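You operate a simulated robot arm through the tools that you are given. There is no shell and no other tool.

Carry out the task below with a simulated robot arm. There is one attempt and no reset: what you move stays moved.

Task
Put things in order on the folding table. At the end: the white cleaner bottle (marked "DESCALER") from the folding table stands where the green tab box stood; the beige round brush stands where the black key fob stood; the green tab box from the folding table stands on top of the green soap; the black key fob stands where the white cleaner bottle stood; whatever was shut is shut again. Leave all else as you found it, and nothing knocked over.

It is judged by the outcome, as a careful person would: the job done as asked, and still so three seconds after it is handed in. It fails if anything else is knocked over, pushed out of place, dropped, spilled or broken.

Robot
A 6-joint arm with a two-finger parallel gripper, fixed in place. Base frame: the origin is at the foot of the arm, x ahead of it, y to its left, z up; the work surface is at about z = 0. Units: mm, rad, N and s.
With the tool pointing down near the work surface it reaches from about 180 to 460 mm from the base axis. Its first joint turns from -1.222 to 1.222 rad. Payload 1.9 kg.
The TCP is the grasp point between the finger pads, 23 mm short of the fingertips. In the tool frame z runs along the fingers and y along their closing line. Largest opening 94 mm; finger width 38, thickness 10; the body of the gripper, 54 by 96 mm, starts 39 mm behind the TCP.
Orientation is that of the tool frame in the base frame, as a unit quaternion [x, y, z, w]. With the fingers straight down and closing along the base's y, the tool's x points along the base's -x, its y along +y and its z along -z.

Tools
- The arm moves only by the tool nudge_tool. Its argument "increments" is a list of rows, each a list of 3 entries, a list of its own where there are three numbers: the shift along the base's x, y, z in mm, then the turn, a rotation vector about the base's x, y, z in rad, then the closure, from 0 (fully open) to 1 (shut). In form: [[[tx, ty, tz], [wx, wy, wz], gripper], ...]. A call has 1 to 20 rows; each row is the pose to reach, as a shift and turn from the pose commanded when the call began. A row lasts 0.2 s, in which the tool goes at most 50 mm and 0.15 rad; a call with a longer step from one row to the next is refused whole, and so is a gripper value outside its range. A pose out of reach is approached as far as the arm can. The call stops where the force on the tool passes 40 N (or 10 N more than at its start, if that is more) or the arm is blocked; 0.2 s more then pass. The fingers move at their own pace (about 108 mm/s each) and stop on an object; they squeeze with about 41 N. The grip force told is the motor's: it shows also when the fingers shut on nothing. Time passes only in rows, and 0.2 s behind the last, so rows that repeat a pose let the fingers close. It gives the time, the measured TCP pose, the force on the tool (base axes), the opening and the grip force at its end, in the units of the frame above (readings bear some noise), with the torque about the TCP (base axes, N m) and any sound that the robot's microphone picked up.
- Cameras (640 x 400 px; columns grow to the right, rows downward): "scene" is fixed at [56.1, 310.3, 432.1]; the picture's right is [-0.78, -0.62, 0.00], its down [-0.31, 0.39, -0.87] and it looks along [0.54, -0.68, -0.50] (base axes); focal length 312 px, centre (320, 200). "wrist" rides on the gripper at [86, 16, -75] in the tool frame; the picture's right is [-0.18, 0.98, 0.00], its down [-0.58, -0.11, -0.81] and it looks along [-0.79, -0.15, 0.59] (tool axes); focal length 243 px, centre (320, 200). There is no depth. A picture from a camera that has moved, and an enlarged one, comes with that camera's place and axes in the base frame and with its lens.
- grab_frame(camera): a new picture of that camera. The clock stands still meanwhile.
- zoom(camera, box): a new picture of the part [left, top, right, bottom] of that camera's present view, enlarged. The clock stands still meanwhile.
- sign_off(): hands the job in; it is judged then, once.

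Nothing tells you positions but the pictures and the camera data. Unless the task says otherwise, let go and move clear before handing in.

The tools are called after "Request:" as name(argument=value, ...) on one line, values as JSON. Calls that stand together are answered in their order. nudge_tool: Moves the arm, as the interface text tells. Its arguments: {"type":"object","properties":{"increments":{"type":"array","items":{"type":"array"}}},"required":["increments"]} The other tools are called the same way: grab_frame (camera) takes a picture; zoom (camera, box) takes an enlarged picture of a part of a camera's view; sign_off () hands the job in.

At the start:

```text
t: 0.0
position: [254.8, -198.3, 295.7]
tcp_rot: [0.0, 1.0, 0.0, 0.0]
ft_force: [-0.6, -0.4, -0.8]
torque: [-0.02, -0.01, -0.03]
gripper_width: 94.1
grasp_force: 0.0
```

scene: 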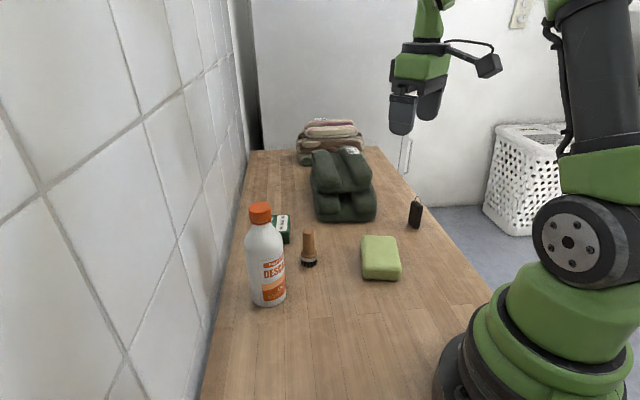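
wrist: 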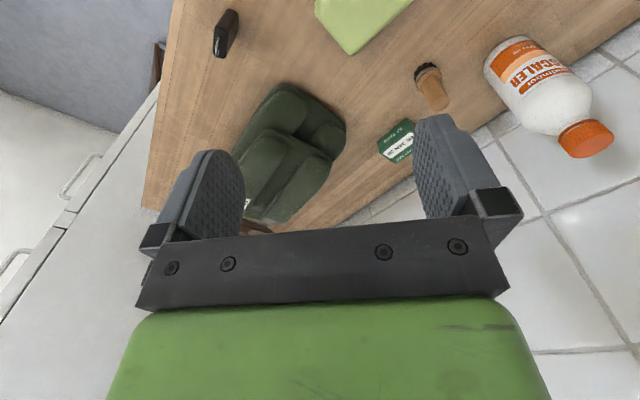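

I see a folding table with a descaler bottle, a green tab box behind it, a brush standing upright, a green soap, a key fob, a dark green bundle and folded cloths. I'll enlarge the views to locate things more precisely first.

Request:
zoom(camera="scene", box=[220, 180, 440, 318])

Request:
zoom(camera="scene", box=[240, 100, 440, 225])

Request:
zoom(camera="wrist", box=[140, 0, 640, 260])

```text
2.90 times, centred on (330, 249) of scene
camera zoom: at [56.1, 310.3, 432.1], right [-0.78, -0.62, 0.0], down [-0.31, 0.39, -0.87], along [0.54, -0.68, -0.5], focal length 905 px, centre (291, 58)
```

zoom: 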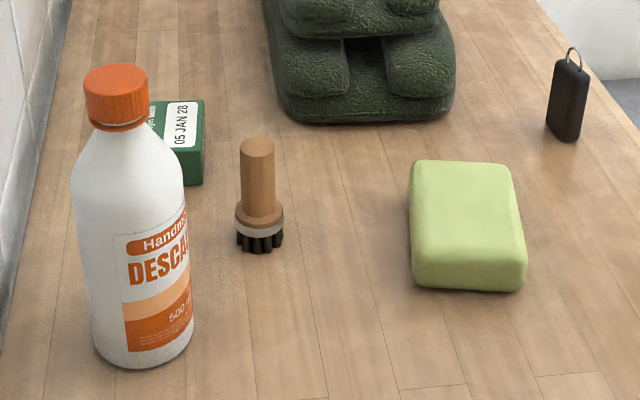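

```text
3.20 times, centred on (340, 162) of scene
camera zoom: at [56.1, 310.3, 432.1], right [-0.78, -0.62, 0.0], down [-0.31, 0.39, -0.87], along [0.54, -0.68, -0.5], focal length 999 px, centre (256, 320)
```

zoom: 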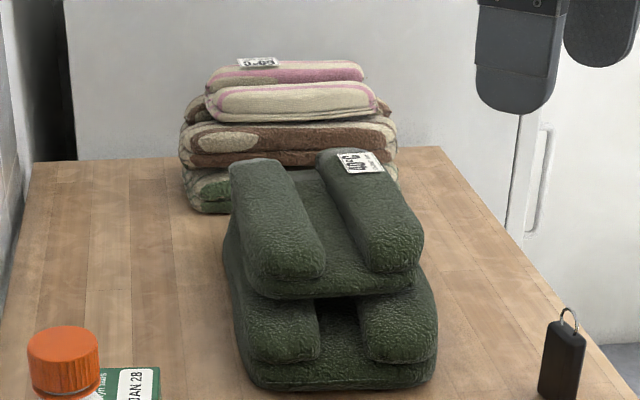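

```text
1.28 times, centred on (390, 130) of wrist
camera zoom: at [168.0, -184.1, 369.0], right [0.18, 0.98, 0.0], down [0.58, -0.11, 0.81], along [0.79, -0.15, -0.59], focal length 311 px, centre (230, 290)
```

zoom: 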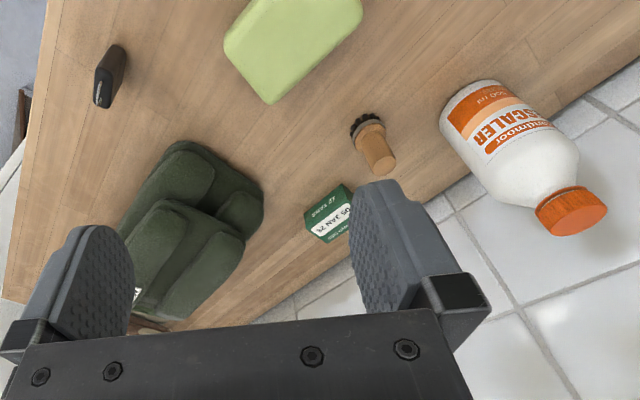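

The bottle seems to be near (381, 50), the brush near (380, -63) and the fob near (266, -320). The box looks to be at the far edge of the reach, around (475, -90). I'll swing the wrist camera, staying high, to see the box and its neighbours better.

Request:
nudge_tool(increments=[[[17, 36, 5], [0, 0, 0], 0], [[34, 72, 10], [0, 0, 0], 0], [[51, 108, 15], [0, 0, 0], 0], [[68, 144, 20], [0, 0, 0], 0], [[85, 178, 25], [0, 0, 0], 0], [[85, 178, 25], [0, 0, 0], 0]])

```text
t: 1.4
position: [340.5, -21.1, 317.3]
tcp_rot: [0.0, 1.0, 0.0, 0.001]
ft_force: [-0.1, -1.3, -0.2]
torque: [-0.04, 0.0, 0.0]
gripper_width: 94.2
grasp_force: 0.0
```

The arm is now above the middle of the table. Next I'll take pictures from both cameras.

Request:
grab_frame(camera="wrist")

Request:
zoom(camera="wrist", box=[160, 0, 480, 200])

Request:
grab_frame(camera="scene")

```text
taken
camera wrist: at [254.3, -6.0, 392.3], right [0.18, 0.98, 0.0], down [0.58, -0.11, 0.81], along [0.79, -0.15, -0.59], focal length 243 px, centre (320, 200)
```

wrist: 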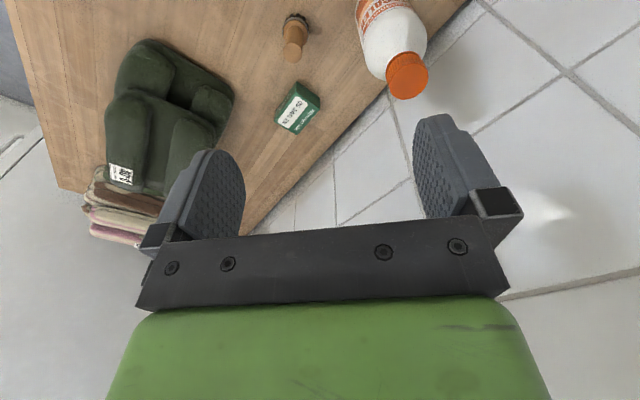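

```text
2.00 times, centred on (320, 100) of wrist
camera zoom: at [254.3, -6.0, 392.3], right [0.18, 0.98, 0.0], down [0.58, -0.11, 0.81], along [0.79, -0.15, -0.59], focal length 485 px, centre (320, 400)
```

zoom: 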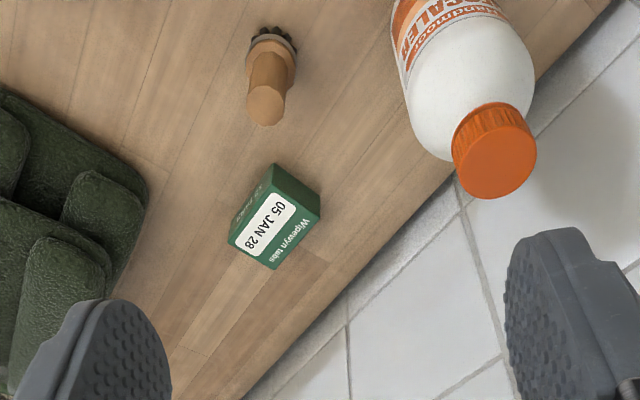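

```text
taken
```

scene: 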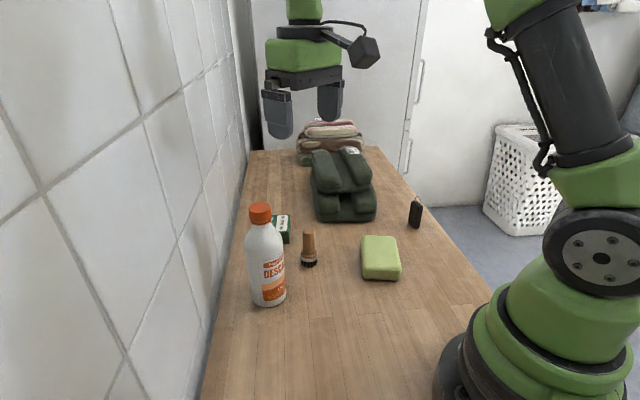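

The box lies between the bottle and the dark green bundle, close to the tiled wall. I'll enlarge further to get the corners of the box and the brush.

Request:
zoom(camera="wrist", box=[260, 70, 340, 140])

Request:
zoom(camera="wrist", box=[260, 0, 360, 62])

Request:
zoom(camera="scene", box=[270, 200, 340, 275])

Request:
zoom(camera="scene", box=[345, 190, 435, 290])

```text
5.71 times, centred on (300, 105) of wrist
camera zoom: at [254.3, -6.0, 392.3], right [0.18, 0.98, 0.0], down [0.58, -0.11, 0.81], along [0.79, -0.15, -0.59], focal length 1386 px, centre (434, 743)
```

zoom: 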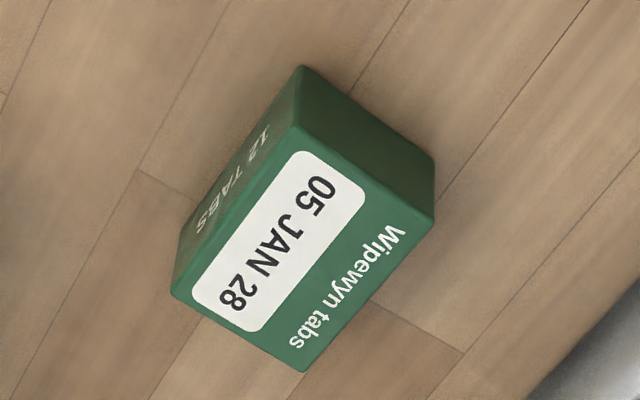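

```text
6.40 times, centred on (310, 31) of wrist
camera zoom: at [254.3, -6.0, 392.3], right [0.18, 0.98, 0.0], down [0.58, -0.11, 0.81], along [0.79, -0.15, -0.59], focal length 1553 px, centre (384, 1282)
```

zoom: 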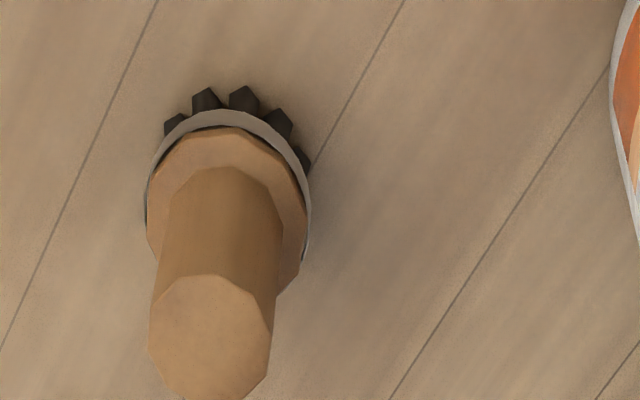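

```text
5.33 times, centred on (305, 238) of scene
camera zoom: at [56.1, 310.3, 432.1], right [-0.78, -0.62, 0.0], down [-0.31, 0.39, -0.87], along [0.54, -0.68, -0.5], focal length 1665 px, centre (400, 0)
```

zoom: 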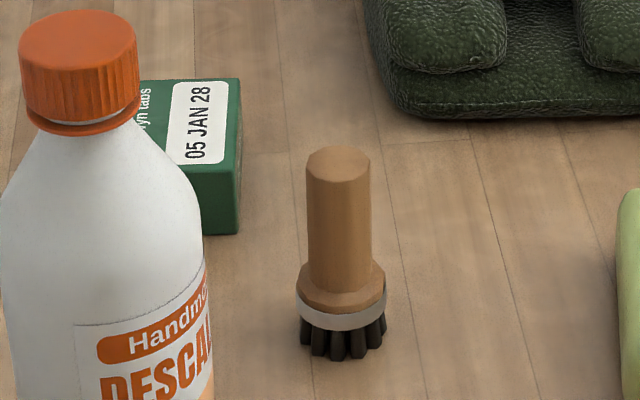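

```text
4.00 times, centred on (390, 240) of scene
camera zoom: at [56.1, 310.3, 432.1], right [-0.78, -0.62, 0.0], down [-0.31, 0.39, -0.87], along [0.54, -0.68, -0.5], focal length 1249 px, centre (40, 40)
```

zoom: 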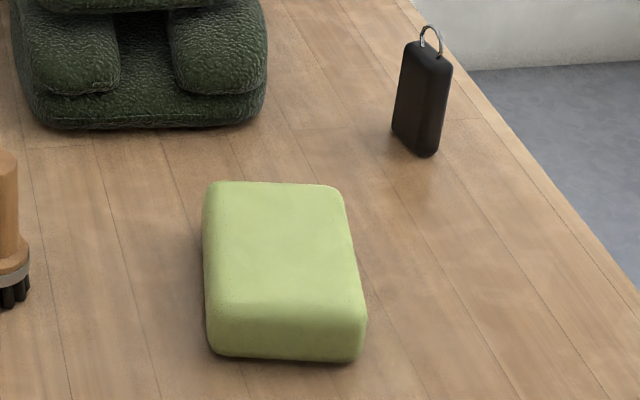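

The box measures about 69 x 47 x 33 mm, with its centre near (491, -91) and yaw of about -48.5°. That is beyond the vertical reach, so I'll need a tilted tool. If the camera faced the base side it would crowd the bottle, so I'm testing, high up, whether the wrist can roll to put the camera on the outer side.

Request:
nudge_tool(increments=[[[0, 0, 0], [0, 0, 0.135], 0], [[0, 0, 0], [0, 0, 0.27], 0], [[0, 0, 0], [0, 0, 0.405], 0], [[0, 0, 0], [0, 0, 0.54], 0], [[0, 0, 0], [0, 0, 0.675], 0], [[0, 0, 0], [0, 0, 0.81], 0], [[0, 0, 0], [0, 0, 0.945], 0], [[0, 0, 0], [0, 0, 1.08], 0], [[0, 0, 0], [0, 0, 1.215], 0], [[0, 0, 0], [0, 0, 1.35], 0], [[0, 0, 0], [0, 0, 1.485], 0], [[0, 0, 0], [0, 0, 1.62], 0], [[0, 0, 0], [0, 0, 1.755], 0], [[0, 0, 0], [0, 0, 1.89], 0], [[0, 0, 0], [0, 0, 2.025], 0], [[0, 0, 0], [0, 0, 2.16], 0], [[0, 0, 0], [0, 0, 2.295], 0], [[0, 0, 0], [0, 0, 2.295], 0]])

Request:
grab_frame(camera="wrist")

Request:
grab_frame(camera="scene")

```text
t: 5.2
position: [340.4, -22.1, 319.6]
tcp_rot: [0.912, -0.409, -0.002, 0.0]
ft_force: [0.3, 0.2, -0.6]
torque: [0.01, 0.01, -0.03]
gripper_width: 94.2
grasp_force: 0.0
```

```text
taken
camera wrist: at [385.6, -97.5, 393.2], right [-0.86, -0.52, 0.0], down [-0.3, 0.51, 0.81], along [-0.42, 0.69, -0.59], focal length 243 px, centre (320, 200)
```

wrist: 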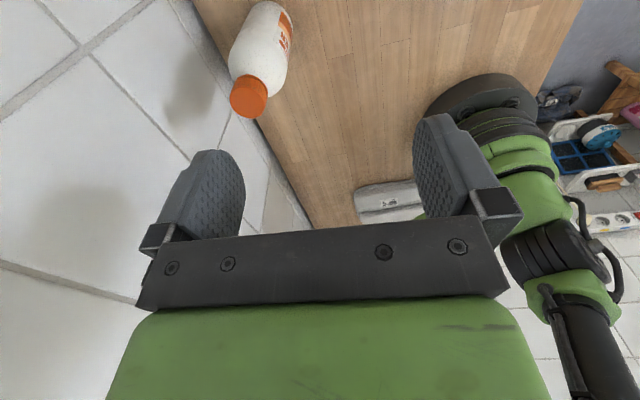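

```text
taken
```

scene: 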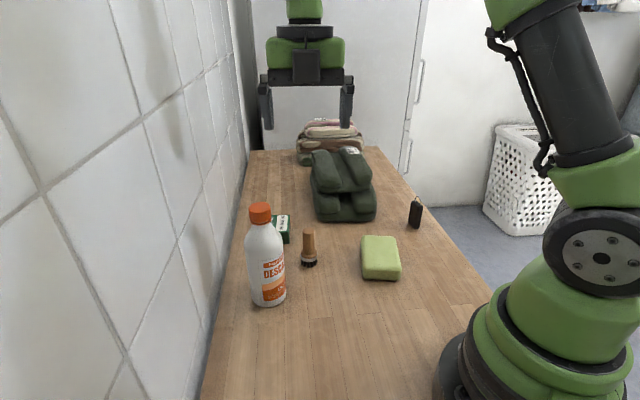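

The wrist roll works and puts the camera on the outer side. Next I'll move high over the box with a 0.35 rad outward tilt and check that the pose is reached.

Request:
nudge_tool(increments=[[[25, -11, -5], [-0.044, -0.039, 0], 0], [[50, -23, -10], [-0.088, -0.077, 0], 0], [[75, -34, -15], [-0.131, -0.116, 0], 0], [[100, -46, -20], [-0.175, -0.155, 0], 0], [[125, -57, -25], [-0.219, -0.193, 0], 0], [[151, -69, -30], [-0.262, -0.232, 0], 0], [[151, -69, -60], [-0.262, -0.232, 0], 0], [[151, -69, -60], [-0.262, -0.232, 0], 0]])

Request:
grab_frame(camera="wrist")

Request:
grab_frame(camera="scene")

```text
t: 7.0
position: [476.1, -86.7, 259.8]
tcp_rot: [0.898, -0.405, 0.158, 0.072]
ft_force: [1.2, -0.1, -0.6]
torque: [0.0, -0.05, -0.03]
gripper_width: 94.0
grasp_force: 0.0
out of reach, approached as far as the arm can: row 5, 6, 7, 8
```

```text
taken
camera wrist: at [500.8, -139.2, 358.6], right [-0.85, -0.52, -0.06], down [-0.46, 0.69, 0.56], along [-0.25, 0.5, -0.83], focal length 243 px, centre (320, 200)
```

wrist: 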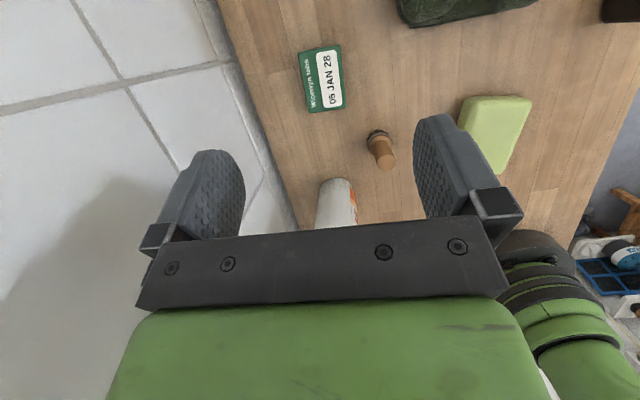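

```text
taken
```

scene: 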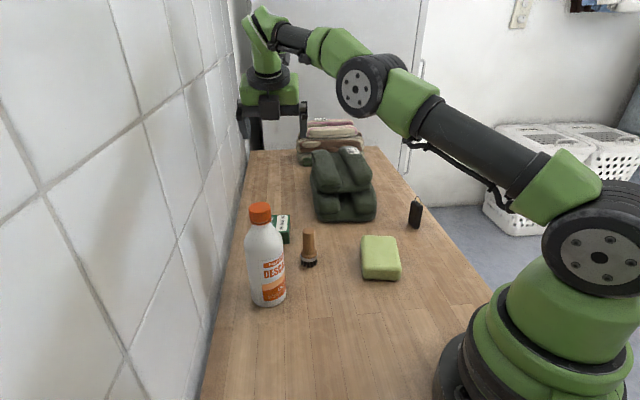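

From here the box, brush, soap and bottle all lie in clear view. The arm falls slightly short at this height, so I'll enlarge now to refine positions and then try lower down.

Request:
zoom(camera="wrist", box=[270, 30, 398, 110])

Request:
zoom(camera="wrist", box=[300, 80, 540, 230])

Request:
zoom(camera="wrist", box=[440, 0, 640, 125])

```text
5.00 times, centred on (334, 70) of wrist
camera zoom: at [500.8, -139.2, 358.6], right [-0.85, -0.52, -0.06], down [-0.46, 0.69, 0.56], along [-0.25, 0.5, -0.83], focal length 1213 px, centre (250, 850)
```

zoom: 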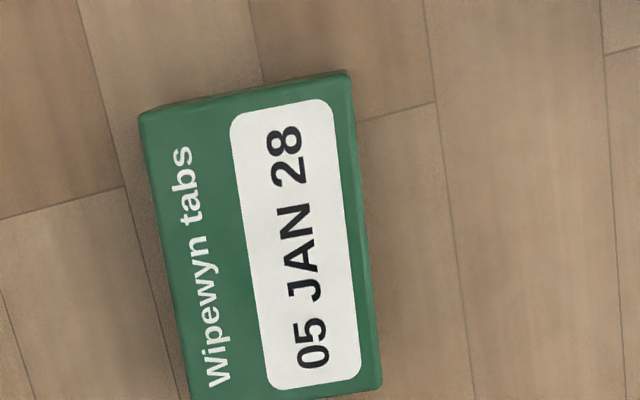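

```text
2.67 times, centred on (420, 155) of wrist
camera zoom: at [500.8, -139.2, 358.6], right [-0.85, -0.52, -0.06], down [-0.46, 0.69, 0.56], along [-0.25, 0.5, -0.83], focal length 647 px, centre (53, 320)
```

zoom: 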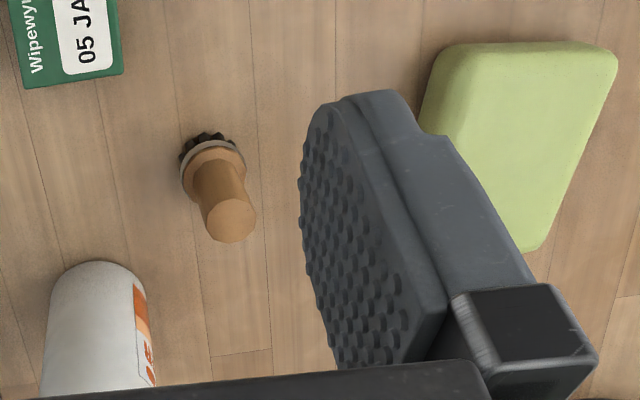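

```text
3.20 times, centred on (540, 62) of wrist
camera zoom: at [500.8, -139.2, 358.6], right [-0.85, -0.52, -0.06], down [-0.46, 0.69, 0.56], along [-0.25, 0.5, -0.83], focal length 776 px, centre (-384, 640)
```

zoom: 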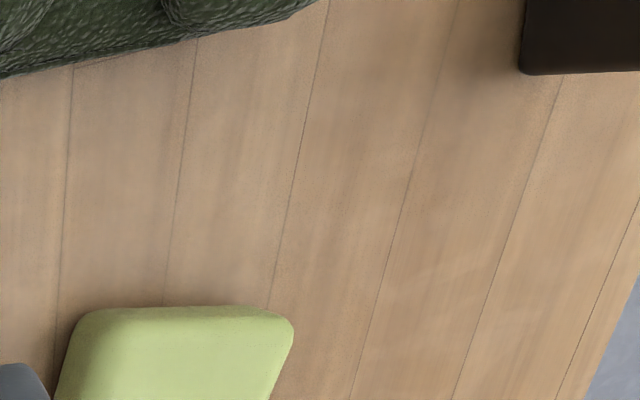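

The box centre is about (490.5, -92) with yaw of about -49.5°. I'll descend part way over it and check that the reach improves.

Request:
nudge_tool(increments=[[[0, -2, -35], [0, 0, -0.01], 0], [[0, -2, -70], [0, 0, -0.015], 0], [[0, -2, -105], [0, 0, -0.015], 0], [[0, -2, -140], [0, 0, -0.015], 0], [[0, -2, -140], [0, 0, -0.015], 0]])

Request:
grab_frame(camera="wrist")

Request:
zoom(camera="scene", box=[210, 80, 450, 240])

```text
t: 8.2
position: [479.1, -89.1, 119.4]
tcp_rot: [0.895, -0.412, 0.156, 0.073]
ft_force: [-0.3, 0.3, -0.2]
torque: [0.02, -0.01, -0.02]
gripper_width: 93.8
grasp_force: 0.1
```

```text
taken
camera wrist: at [502.7, -141.9, 218.7], right [-0.86, -0.51, -0.06], down [-0.45, 0.69, 0.56], along [-0.24, 0.51, -0.83], focal length 243 px, centre (320, 200)
```

wrist: 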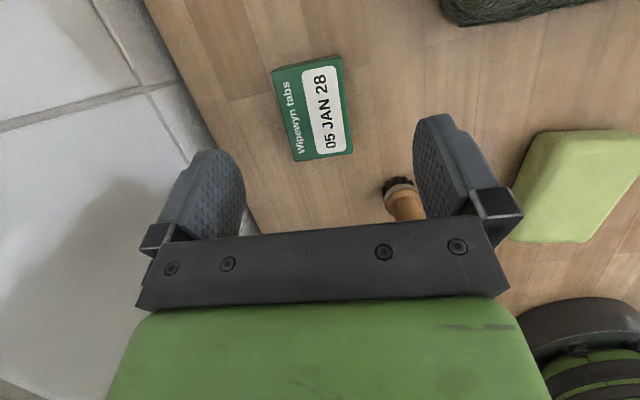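

```text
2.50 times, centred on (330, 160) of scene
camera zoom: at [56.1, 310.3, 432.1], right [-0.78, -0.62, 0.0], down [-0.31, 0.39, -0.87], along [0.54, -0.68, -0.5], focal length 780 px, centre (295, 300)
```

zoom: 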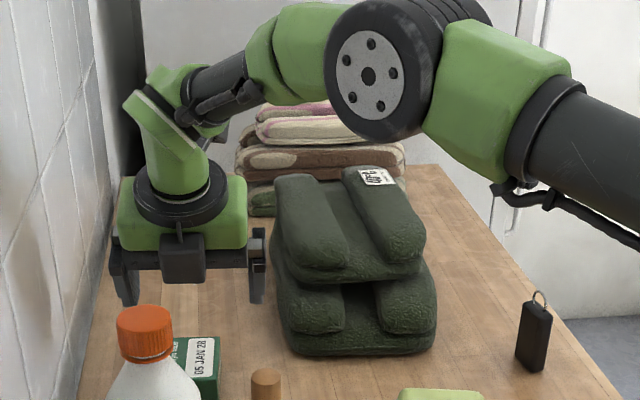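

It's tracking well now, with the reference about 11 mm short of the box in x. I'll correct that while moving to a hover just above the box.

Request:
nudge_tool(increments=[[[6, -1.5, -20], [0, 0, 0], 0], [[11.4, -3, -40], [0, 0, 0], 0], [[11.4, -3, -50], [0, 0, 0], 0], [[11.4, -3, -50], [0, 0, 0], 0]])

Request:
grab_frame(camera="wrist")

Request:
zoom(camera="scene", box=[220, 150, 380, 260])

```text
t: 9.2
position: [488.9, -90.2, 69.2]
tcp_rot: [0.895, -0.411, 0.157, 0.072]
ft_force: [0.2, -0.2, -0.6]
torque: [0.03, 0.02, 0.0]
gripper_width: 94.0
grasp_force: 0.0
```

```text
taken
camera wrist: at [513.4, -143.5, 168.6], right [-0.86, -0.51, -0.06], down [-0.45, 0.69, 0.56], along [-0.24, 0.51, -0.83], focal length 243 px, centre (320, 200)
```

wrist: 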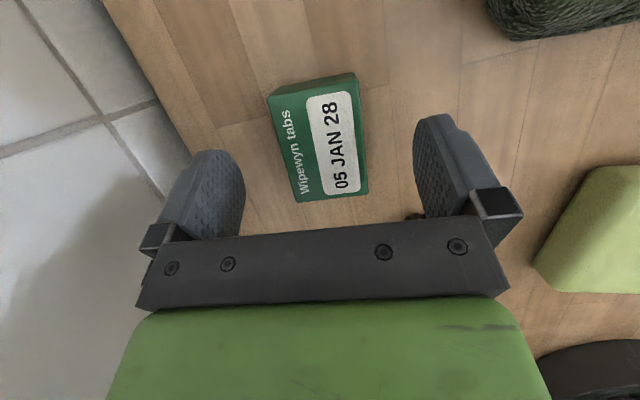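

```text
3.64 times, centred on (300, 205) of scene
camera zoom: at [56.1, 310.3, 432.1], right [-0.78, -0.62, 0.0], down [-0.31, 0.39, -0.87], along [0.54, -0.68, -0.5], focal length 1135 px, centre (393, 182)
```

zoom: 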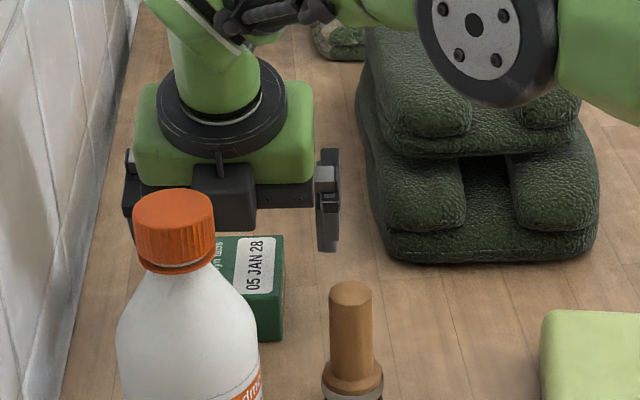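

The fingers straddle the box symmetrically, though the box lies about 5 mm further out along its length. I'll descend to grasp height with that small correction.

Request:
nudge_tool(increments=[[[2, -3, -12], [0, 0, 0], 0], [[3, -4, -24], [0, 0, 0], 0], [[3, -4, -36], [0, 0, 0], 0], [[3, -4, -36], [0, 0, 0], 0]])

Request:
grab_frame(camera="wrist")

Request:
zoom(camera="scene", box=[220, 150, 380, 260])

```text
t: 10.2
position: [489.2, -92.4, 34.9]
tcp_rot: [0.895, -0.411, 0.157, 0.072]
ft_force: [-0.4, -0.4, 0.4]
torque: [0.01, -0.02, -0.01]
gripper_width: 93.8
grasp_force: 0.0
out of reach, approached as far as the arm can: row 2, 3, 4
```

```text
taken
camera wrist: at [512.8, -145.9, 134.4], right [-0.86, -0.51, -0.06], down [-0.45, 0.69, 0.56], along [-0.24, 0.51, -0.83], focal length 243 px, centre (320, 200)
```

wrist: 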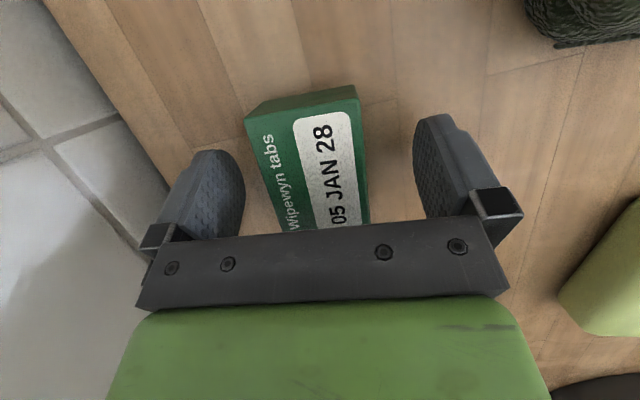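

```text
3.64 times, centred on (300, 205) of scene
camera zoom: at [56.1, 310.3, 432.1], right [-0.78, -0.62, 0.0], down [-0.31, 0.39, -0.87], along [0.54, -0.68, -0.5], focal length 1135 px, centre (393, 182)
```

zoom: 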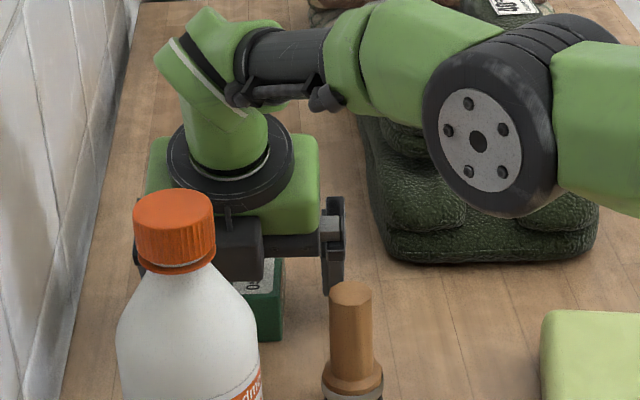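

The box sits nearly centred between the pads at a good height. Now I'm closing on it.

Request:
nudge_tool(increments=[[[0, 0, 0], [0, 0, 0], 0.4], [[0, 0, 0], [0, 0, 0], 0.7], [[0, 0, 0], [0, 0, 0], 1], [[0, 0, 0], [0, 0, 0], 1]])

Request:
grab_frame(camera="wrist")

```text
t: 11.2
position: [489.2, -92.7, 34.9]
tcp_rot: [0.895, -0.41, 0.157, 0.073]
ft_force: [0.6, 0.2, 0.8]
torque: [0.0, 0.03, 0.01]
gripper_width: 49.1
grasp_force: 41.0
```

```text
taken
camera wrist: at [512.8, -145.9, 134.5], right [-0.86, -0.51, -0.06], down [-0.45, 0.69, 0.56], along [-0.24, 0.51, -0.83], focal length 243 px, centre (320, 200)
```

wrist: 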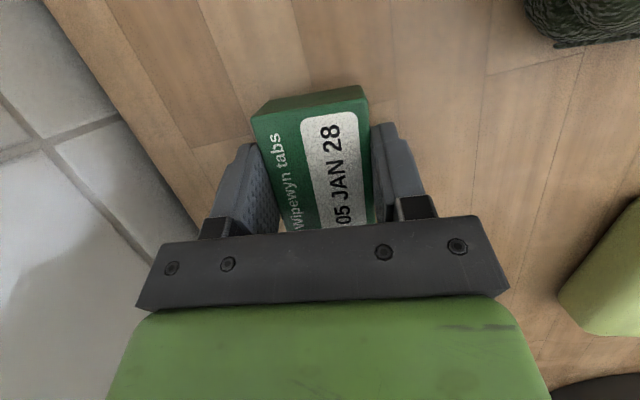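

The box is gripped at 49 mm with full force. I'll lift it straight up, then bring it inward and higher to clear the bottle, brush and bundle.

Request:
nudge_tool(increments=[[[0, 0, 15], [0, 0, 0], 1], [[0, 0, 40], [0, 0, 0], 1], [[0, 0, 70], [0, 0, 0], 1], [[-8, 0, 105], [0, 0, 0], 1], [[-25, 0, 140], [0, 0, 0], 1], [[-45, 0, 175], [0, 0, 0], 1], [[-75, -5, 195], [0, 0, 0], 1], [[-105, -10, 200], [0, 0, 0], 1], [[-105, -10, 200], [0, 0, 0], 1]])

Request:
grab_frame(camera="wrist")

Request:
grab_frame(camera="scene")

```text
t: 13.2
position: [382.6, -104.5, 234.7]
tcp_rot: [0.895, -0.411, 0.158, 0.072]
ft_force: [0.3, 0.4, -0.7]
torque: [-0.01, 0.03, 0.01]
gripper_width: 49.2
grasp_force: 40.7
```

```text
taken
camera wrist: at [406.8, -157.4, 333.7], right [-0.86, -0.51, -0.06], down [-0.45, 0.69, 0.56], along [-0.24, 0.51, -0.83], focal length 243 px, centre (320, 200)
```

wrist: 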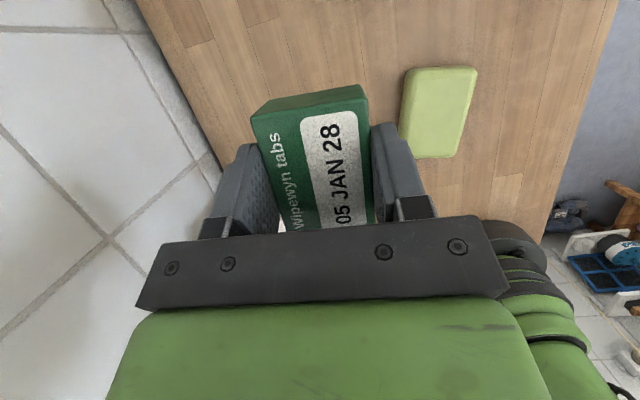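

```text
taken
```

scene: 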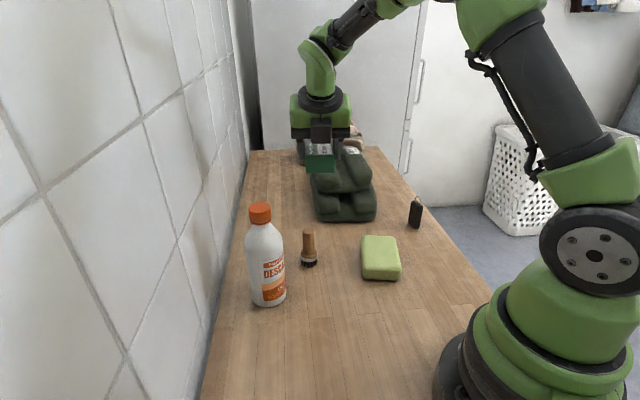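

The box is held securely and its old spot is empty. I'll enlarge the soap from here to find its centre and orientation.

Request:
zoom(camera="wrist", box=[376, 50, 504, 170])

Request:
zoom(camera="wrist", box=[220, 60, 420, 240])

```text
3.33 times, centred on (440, 110) of wrist
camera zoom: at [406.8, -157.4, 333.7], right [-0.86, -0.51, -0.06], down [-0.45, 0.69, 0.56], along [-0.24, 0.51, -0.83], focal length 809 px, centre (-80, 500)
```

zoom: 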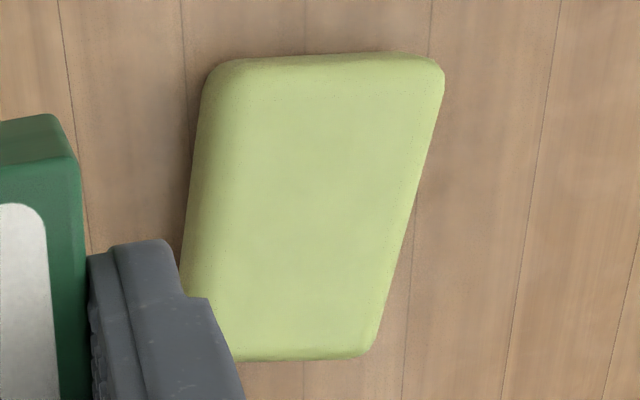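

```text
2.22 times, centred on (320, 150) of wrist
camera zoom: at [406.8, -157.4, 333.7], right [-0.86, -0.51, -0.06], down [-0.45, 0.69, 0.56], along [-0.24, 0.51, -0.83], focal length 539 px, centre (320, 311)
```

zoom: 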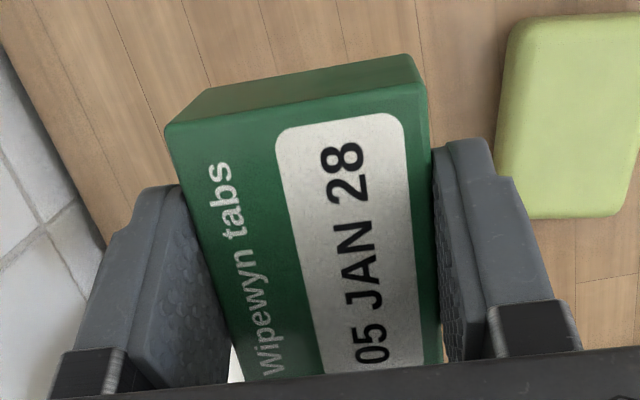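

I put the soap's centre at about (265, -147), with yaw of about -55.5° and its top near z = 36. The held box is centred on the TCP. I'll move above the soap, turn slightly to align, and come down part way.

Request:
nudge_tool(increments=[[[-30, -11, 0], [0, 0, -0.03], 1], [[-60, -22, 0], [0, 0, -0.06], 1], [[-90, -32, 0], [0, 0, -0.09], 1], [[-117.6, -42.5, 0], [0, 0, -0.11], 1], [[-117.6, -42.5, -30], [0, 0, -0.11], 1], [[-117.6, -42.5, -65], [0, 0, -0.11], 1], [[-117.6, -42.5, -100], [0, 0, -0.11], 1], [[-117.6, -42.5, -125], [0, 0, -0.11], 1], [[-117.6, -42.5, -125], [0, 0, -0.11], 1]])

Request:
grab_frame(camera="wrist")

Request:
zoom(camera="scene", box=[300, 160, 460, 290])

```text
t: 15.2
position: [264.2, -143.9, 110.2]
tcp_rot: [0.871, -0.46, 0.153, 0.081]
ft_force: [0.6, -0.4, -0.6]
torque: [0.02, 0.01, 0.0]
gripper_width: 49.2
grasp_force: 41.3
```

```text
taken
camera wrist: at [282.2, -200.6, 210.0], right [-0.91, -0.41, -0.06], down [-0.37, 0.74, 0.56], along [-0.19, 0.53, -0.83], focal length 243 px, centre (320, 200)
```

wrist: 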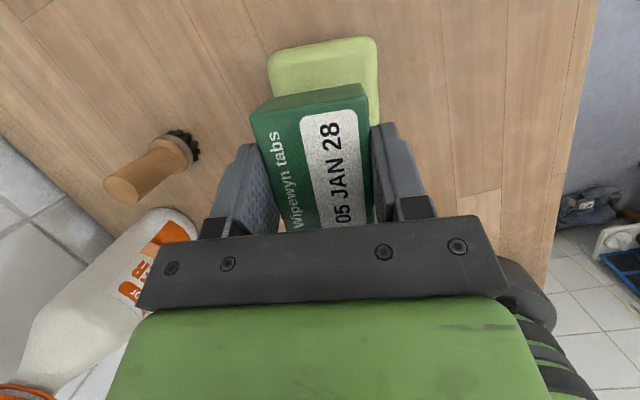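

```text
3.08 times, centred on (380, 225) of scene
camera zoom: at [56.1, 310.3, 432.1], right [-0.78, -0.62, 0.0], down [-0.31, 0.39, -0.87], along [0.54, -0.68, -0.5], focal length 960 px, centre (135, 123)
```

zoom: 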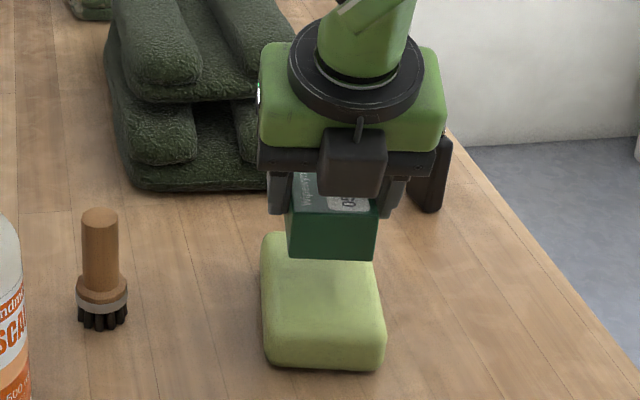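

The box hangs over the soap, aligned and nearly centred. I'll lower it close to expected contact with a slight y correction.

Request:
nudge_tool(increments=[[[0.5, -2.5, -12], [0, 0, 0], 1], [[0.5, -2.5, -24], [0, 0, 0], 1], [[0.5, -2.5, -32], [0, 0, 0], 1], [[0.5, -2.5, -32], [0, 0, 0], 1]])

Request:
zoom(camera="scene", box=[340, 200, 430, 290])

```text
t: 16.2
position: [265.9, -147.0, 79.2]
tcp_rot: [0.871, -0.459, 0.153, 0.08]
ft_force: [-0.5, -0.2, -0.1]
torque: [0.02, -0.01, 0.02]
gripper_width: 49.2
grasp_force: 40.8
```

```text
4.44 times, centred on (385, 245) of scene
camera zoom: at [56.1, 310.3, 432.1], right [-0.78, -0.62, 0.0], down [-0.31, 0.39, -0.87], along [0.54, -0.68, -0.5], focal length 1387 px, centre (31, 0)
```

zoom: 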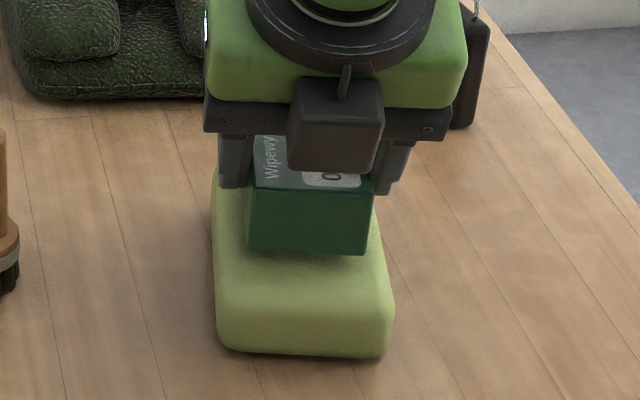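

The gap is still a few millimetres with no contact force. I'll lower it in small steps and watch the force.

Request:
nudge_tool(increments=[[[0, 0, -3], [0, 0, 0], 1], [[0, 0, -6], [0, 0, 0], 1], [[0, 0, -6], [0, 0, 0], 1]])

Request:
nudge_tool(increments=[[[0, 0, -1], [0, 0, 0], 1], [[0, 0, -1], [0, 0, 0], 1]])

Request:
zoom(camera="scene", box=[340, 200, 430, 290])

```text
t: 17.0
position: [264.5, -148.0, 73.1]
tcp_rot: [0.871, -0.46, 0.154, 0.081]
ft_force: [-0.2, -0.1, -0.3]
torque: [0.0, -0.03, -0.01]
gripper_width: 49.2
grasp_force: 40.8
```

```text
t: 17.6
position: [264.5, -146.9, 70.9]
tcp_rot: [0.871, -0.46, 0.153, 0.082]
ft_force: [-0.3, 0.1, -0.2]
torque: [-0.02, -0.01, 0.04]
gripper_width: 49.5
grasp_force: 40.9
```

```text
4.44 times, centred on (385, 245) of scene
camera zoom: at [56.1, 310.3, 432.1], right [-0.78, -0.62, 0.0], down [-0.31, 0.39, -0.87], along [0.54, -0.68, -0.5], focal length 1387 px, centre (31, 0)
```

zoom: 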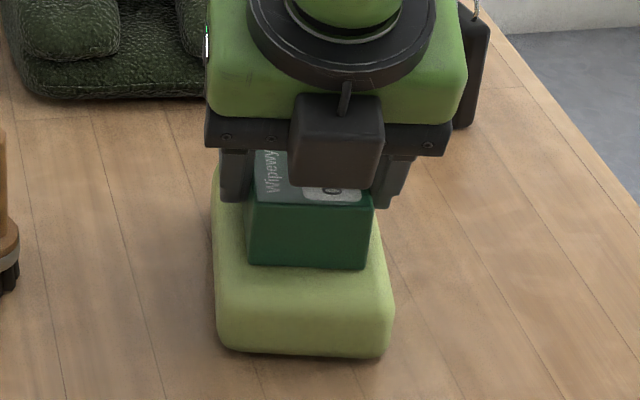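

There's no contact yet, so I'm continuing in 1 mm steps.

Request:
nudge_tool(increments=[[[0, 0, -1], [0, 0, 0], 1], [[0, 0, -1], [0, 0, 0], 1]])

Request:
nudge_tool(increments=[[[0, 0, -1], [0, 0, 0], 1], [[0, 0, -1], [0, 0, 0], 1]])

Request:
nudge_tool(increments=[[[0, 0, -1], [0, 0, 0], 1], [[0, 0, -1], [0, 0, 0], 1]])

```text
t: 18.2
position: [264.3, -147.4, 71.0]
tcp_rot: [0.871, -0.459, 0.154, 0.081]
ft_force: [-0.5, 1.4, 11.3]
torque: [0.37, 0.27, 0.01]
gripper_width: 49.4
grasp_force: 41.0
```

```text
t: 18.9
position: [265.7, -149.2, 70.9]
tcp_rot: [0.871, -0.459, 0.155, 0.08]
ft_force: [-1.8, 1.7, 8.1]
torque: [0.27, 0.23, 0.01]
gripper_width: 49.4
grasp_force: 40.9
stopped in row 2: the force on the tool passed its limit at 41 N (the readings are from after the stop); the commanded pose is now the measured one
```

```text
t: 19.5
position: [266.6, -148.6, 71.5]
tcp_rot: [0.87, -0.461, 0.157, 0.082]
ft_force: [-5.2, 3.7, 38.3]
torque: [0.46, 0.56, 0.03]
gripper_width: 49.4
grasp_force: 41.1
```

Contact is made at TCP z of about 71, but I'm now pressing too hard. I'll ease up to relieve the force before letting go.

Request:
nudge_tool(increments=[[[0, 0, 0.8], [0, 0, 0], 1], [[0, 0, 0.8], [0, 0, 0], 1]])

Request:
zoom(camera="scene", box=[340, 200, 430, 290])

```text
t: 20.1
position: [265.4, -148.7, 71.0]
tcp_rot: [0.87, -0.46, 0.155, 0.081]
ft_force: [3.8, 0.9, 17.8]
torque: [-0.07, -0.21, 0.05]
gripper_width: 49.4
grasp_force: 41.0
```

```text
4.44 times, centred on (385, 245) of scene
camera zoom: at [56.1, 310.3, 432.1], right [-0.78, -0.62, 0.0], down [-0.31, 0.39, -0.87], along [0.54, -0.68, -0.5], focal length 1387 px, centre (31, 0)
```

zoom: 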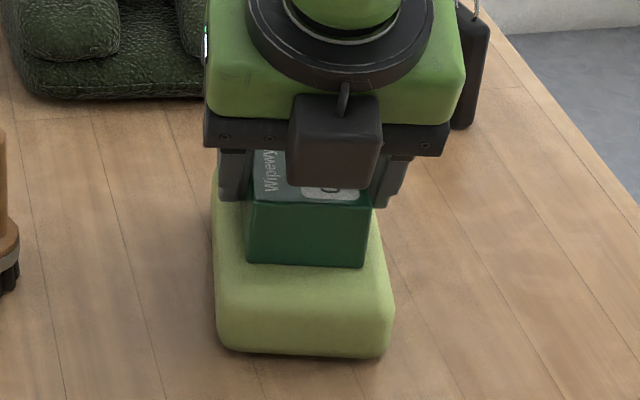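

Request:
nudge_tool(increments=[[[0, 0, 0.7], [0, 0, 0], 1], [[0, 0, 0.7], [0, 0, 0], 1]])

```text
t: 20.7
position: [265.1, -148.7, 70.8]
tcp_rot: [0.871, -0.46, 0.153, 0.082]
ft_force: [-1.1, -0.3, 0.8]
torque: [-0.06, -0.1, 0.0]
gripper_width: 49.6
grasp_force: 40.8
```

The contact force is now near zero, so I'm opening the fingers and then rising clear.

Request:
nudge_tool(increments=[[[0, 0, 0], [0, 0, 0], 0.35], [[0, 0, 0], [0, 0, 0], 0.1], [[0, 0, 0], [0, 0, 0], 0], [[0, 0, 0], [0, 0, 0], 0]])

Request:
nudge_tool(increments=[[[0, 0, 15], [0, 0, 0], 0], [[0, 0, 45], [0, 0, 0], 0], [[0, 0, 85], [0, 0, 0], 0], [[0, 0, 125], [0, 0, 0], 0], [[0, 0, 150], [0, 0, 0], 0], [[0, 0, 150], [0, 0, 0], 0]])

Request:
grab_frame(camera="scene")

Request:
grab_frame(camera="wrist")

```text
t: 21.7
position: [265.9, -149.6, 72.2]
tcp_rot: [0.87, -0.46, 0.155, 0.081]
ft_force: [0.4, -0.7, 0.1]
torque: [-0.01, -0.03, 0.02]
gripper_width: 94.2
grasp_force: 0.1
```

```text
t: 23.1
position: [267.0, -149.5, 222.5]
tcp_rot: [0.87, -0.46, 0.155, 0.081]
ft_force: [-0.5, 0.2, -0.3]
torque: [0.03, 0.0, 0.04]
gripper_width: 94.0
grasp_force: 0.0
```

```text
taken
```

scene: 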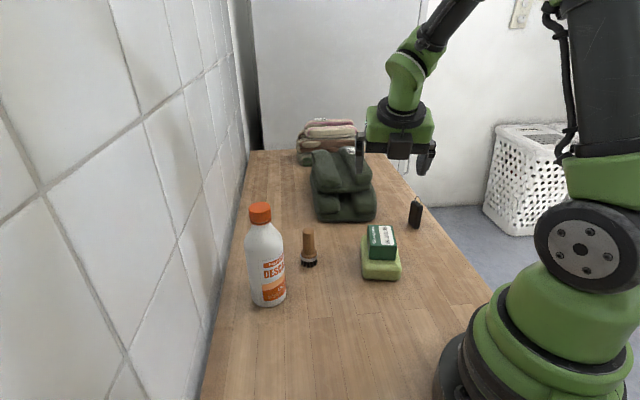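

```text
taken
camera wrist: at [283.3, -205.8, 322.4], right [-0.91, -0.41, -0.06], down [-0.37, 0.74, 0.56], along [-0.18, 0.53, -0.83], focal length 243 px, centre (320, 200)
```

wrist: 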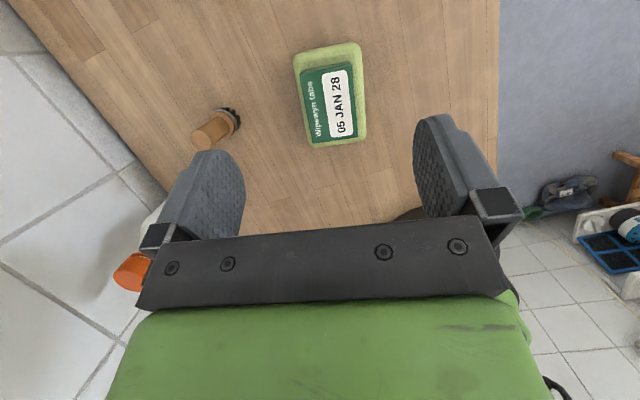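

The box sits on the soap. A closer look will show how well it is supported.

Request:
zoom(camera="scene", box=[340, 200, 430, 290])

Request:
zoom(camera="wrist", box=[270, 30, 390, 155])

Request:
zoom(camera="scene", box=[220, 190, 340, 315])

```text
4.44 times, centred on (385, 245) of scene
camera zoom: at [56.1, 310.3, 432.1], right [-0.78, -0.62, 0.0], down [-0.31, 0.39, -0.87], along [0.54, -0.68, -0.5], focal length 1387 px, centre (31, 0)
```

zoom: 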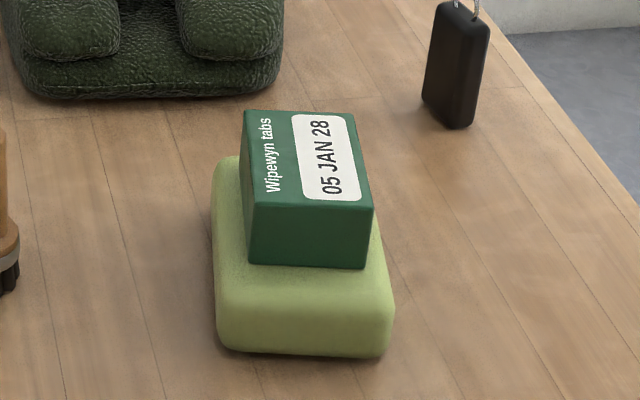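

```text
3.20 times, centred on (330, 92) of wrist
camera zoom: at [283.3, -205.8, 322.4], right [-0.91, -0.41, -0.06], down [-0.37, 0.74, 0.56], along [-0.18, 0.53, -0.83], focal length 776 px, centre (288, 544)
```

zoom: 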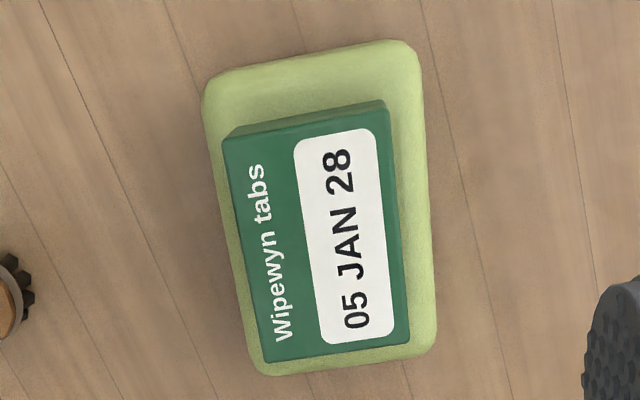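

```text
3.20 times, centred on (280, 252) of scene
camera zoom: at [56.1, 310.3, 432.1], right [-0.78, -0.62, 0.0], down [-0.31, 0.39, -0.87], along [0.54, -0.68, -0.5], focal length 999 px, centre (448, 32)
```

zoom: 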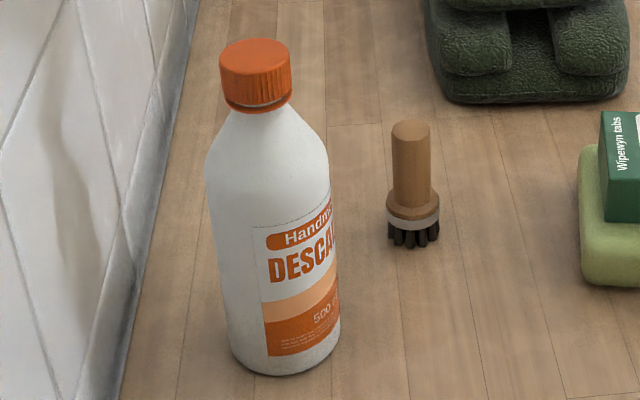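

The box is fully supported on the soap. Next comes the bottle, which I'll grip by the cap with the tool tilted about 30° outward so the far spot is within reach. First I'll rise, remove the tilt and roll the wrist back to neutral, high up.

Request:
nudge_tool(increments=[[[0, 0, 25], [0.096, 0.066, 0], 0], [[0, 0, 50], [0.193, 0.131, 0], 0], [[0, 0, 80], [0.289, 0.197, 0], 0], [[0, 0, 80], [0.289, 0.197, 0], 0]])

Request:
nudge_tool(increments=[[[0, 0, 0], [0, 0, -0.1356], 0], [[0, 0, 0], [0, 0, -0.2712], 0], [[0, 0, 0], [0, 0, -0.4069], 0], [[0, 0, 0], [0, 0, -0.5425], 0], [[0, 0, 0], [0, 0, -0.6781], 0], [[0, 0, 0], [0, 0, -0.8137], 0], [[0, 0, 0], [0, 0, -0.9494], 0], [[0, 0, 0], [0, 0, -1.085], 0], [[0, 0, 0], [0, 0, -1.2206], 0], [[0, 0, 0], [0, 0, -1.3562], 0], [[0, 0, 0], [0, 0, -1.4919], 0], [[0, 0, 0], [0, 0, -1.6275], 0], [[0, 0, 0], [0, 0, -1.7631], 0], [[0, 0, 0], [0, 0, -1.8987], 0], [[0, 0, 0], [0, 0, -2.0344], 0], [[0, 0, 0], [0, 0, -2.17], 0], [[0, 0, 0], [0, 0, -2.17], 0]])

Request:
grab_frame(camera="wrist")

```text
t: 24.1
position: [267.3, -131.5, 292.3]
tcp_rot: [0.883, -0.469, 0.002, 0.002]
ft_force: [0.7, 0.1, 0.2]
torque: [0.01, 0.02, 0.02]
gripper_width: 94.1
grasp_force: 0.0
out of reach, approached as far as the arm can: row 3, 4
```

```text
t: 27.7
position: [267.4, -131.9, 290.0]
tcp_rot: [0.002, 1.0, -0.001, -0.001]
ft_force: [0.3, 0.1, 1.0]
torque: [0.03, -0.01, 0.03]
gripper_width: 94.0
grasp_force: 0.1
```

```text
taken
camera wrist: at [181.7, -115.4, 364.8], right [0.19, 0.98, 0.0], down [0.58, -0.11, 0.81], along [0.79, -0.15, -0.59], focal length 243 px, centre (320, 200)
```

wrist: 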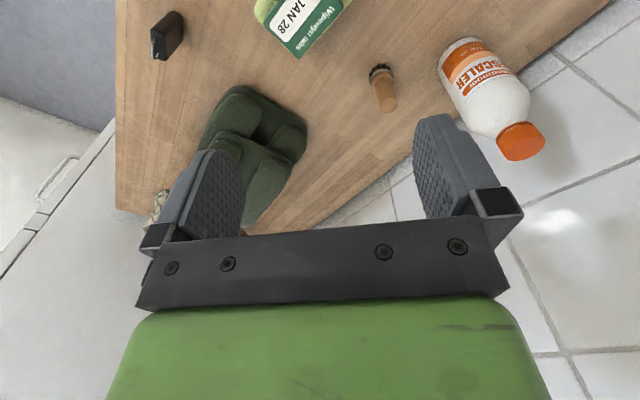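

The wrist is neutral again. I'll enlarge the fob for later, then move above the bottle with a 0.52 rad outward tilt.

Request:
zoom(camera="wrist", box=[120, 0, 220, 70])

Request:
nudge_tool(increments=[[[18, 30, -3], [0, -0.087, 0], 0], [[37, 60, -6], [0, -0.173, 0], 0], [[55, 90, -10], [0, -0.26, 0], 0], [[74, 121, -15], [0, -0.347, 0], 0], [[92, 152, -20], [0, -0.433, 0], 0], [[110.5, 182, -25], [0, -0.52, 0], 0], [[110.5, 182, -25], [0, -0.52, 0], 0]])

Request:
grab_frame(camera="wrist")

Request:
grab_frame(camera="scene")

```text
5.71 times, centred on (170, 35) of wrist
camera zoom: at [181.7, -115.4, 364.8], right [0.19, 0.98, 0.0], down [0.58, -0.11, 0.81], along [0.79, -0.15, -0.59], focal length 1386 px, centre (1177, 1143)
```

zoom: 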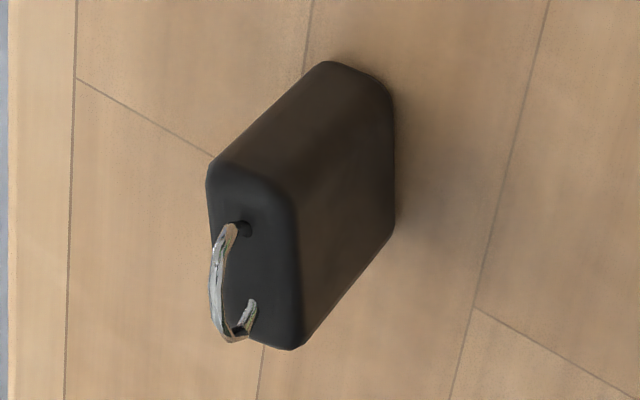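

```text
t: 29.3
position: [379.4, 52.4, 268.1]
tcp_rot: [-0.001, 0.966, 0.0, 0.257]
ft_force: [-0.4, 0.1, -0.4]
torque: [0.01, 0.01, 0.0]
gripper_width: 94.0
grasp_force: 0.0
```

```text
taken
camera wrist: at [267.6, 68.7, 290.3], right [0.16, 0.98, 0.09], down [0.1, -0.11, 0.99], along [0.98, -0.15, -0.12], focal length 243 px, centre (320, 200)
```

wrist: 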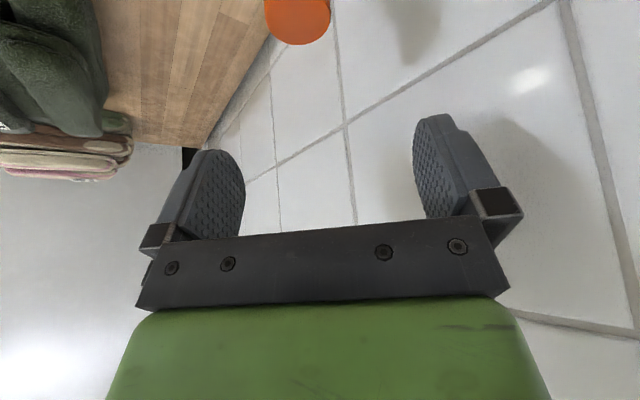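

```text
taken
```

scene: 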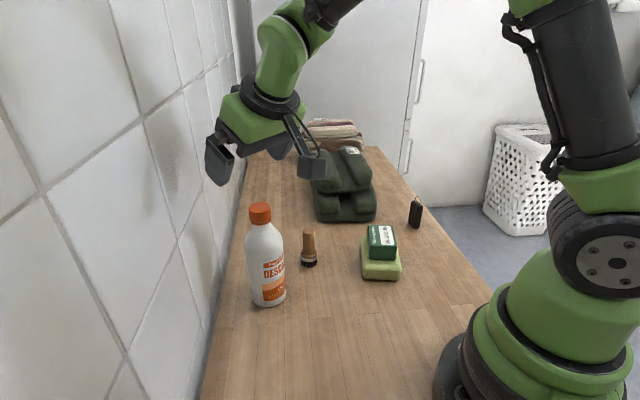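

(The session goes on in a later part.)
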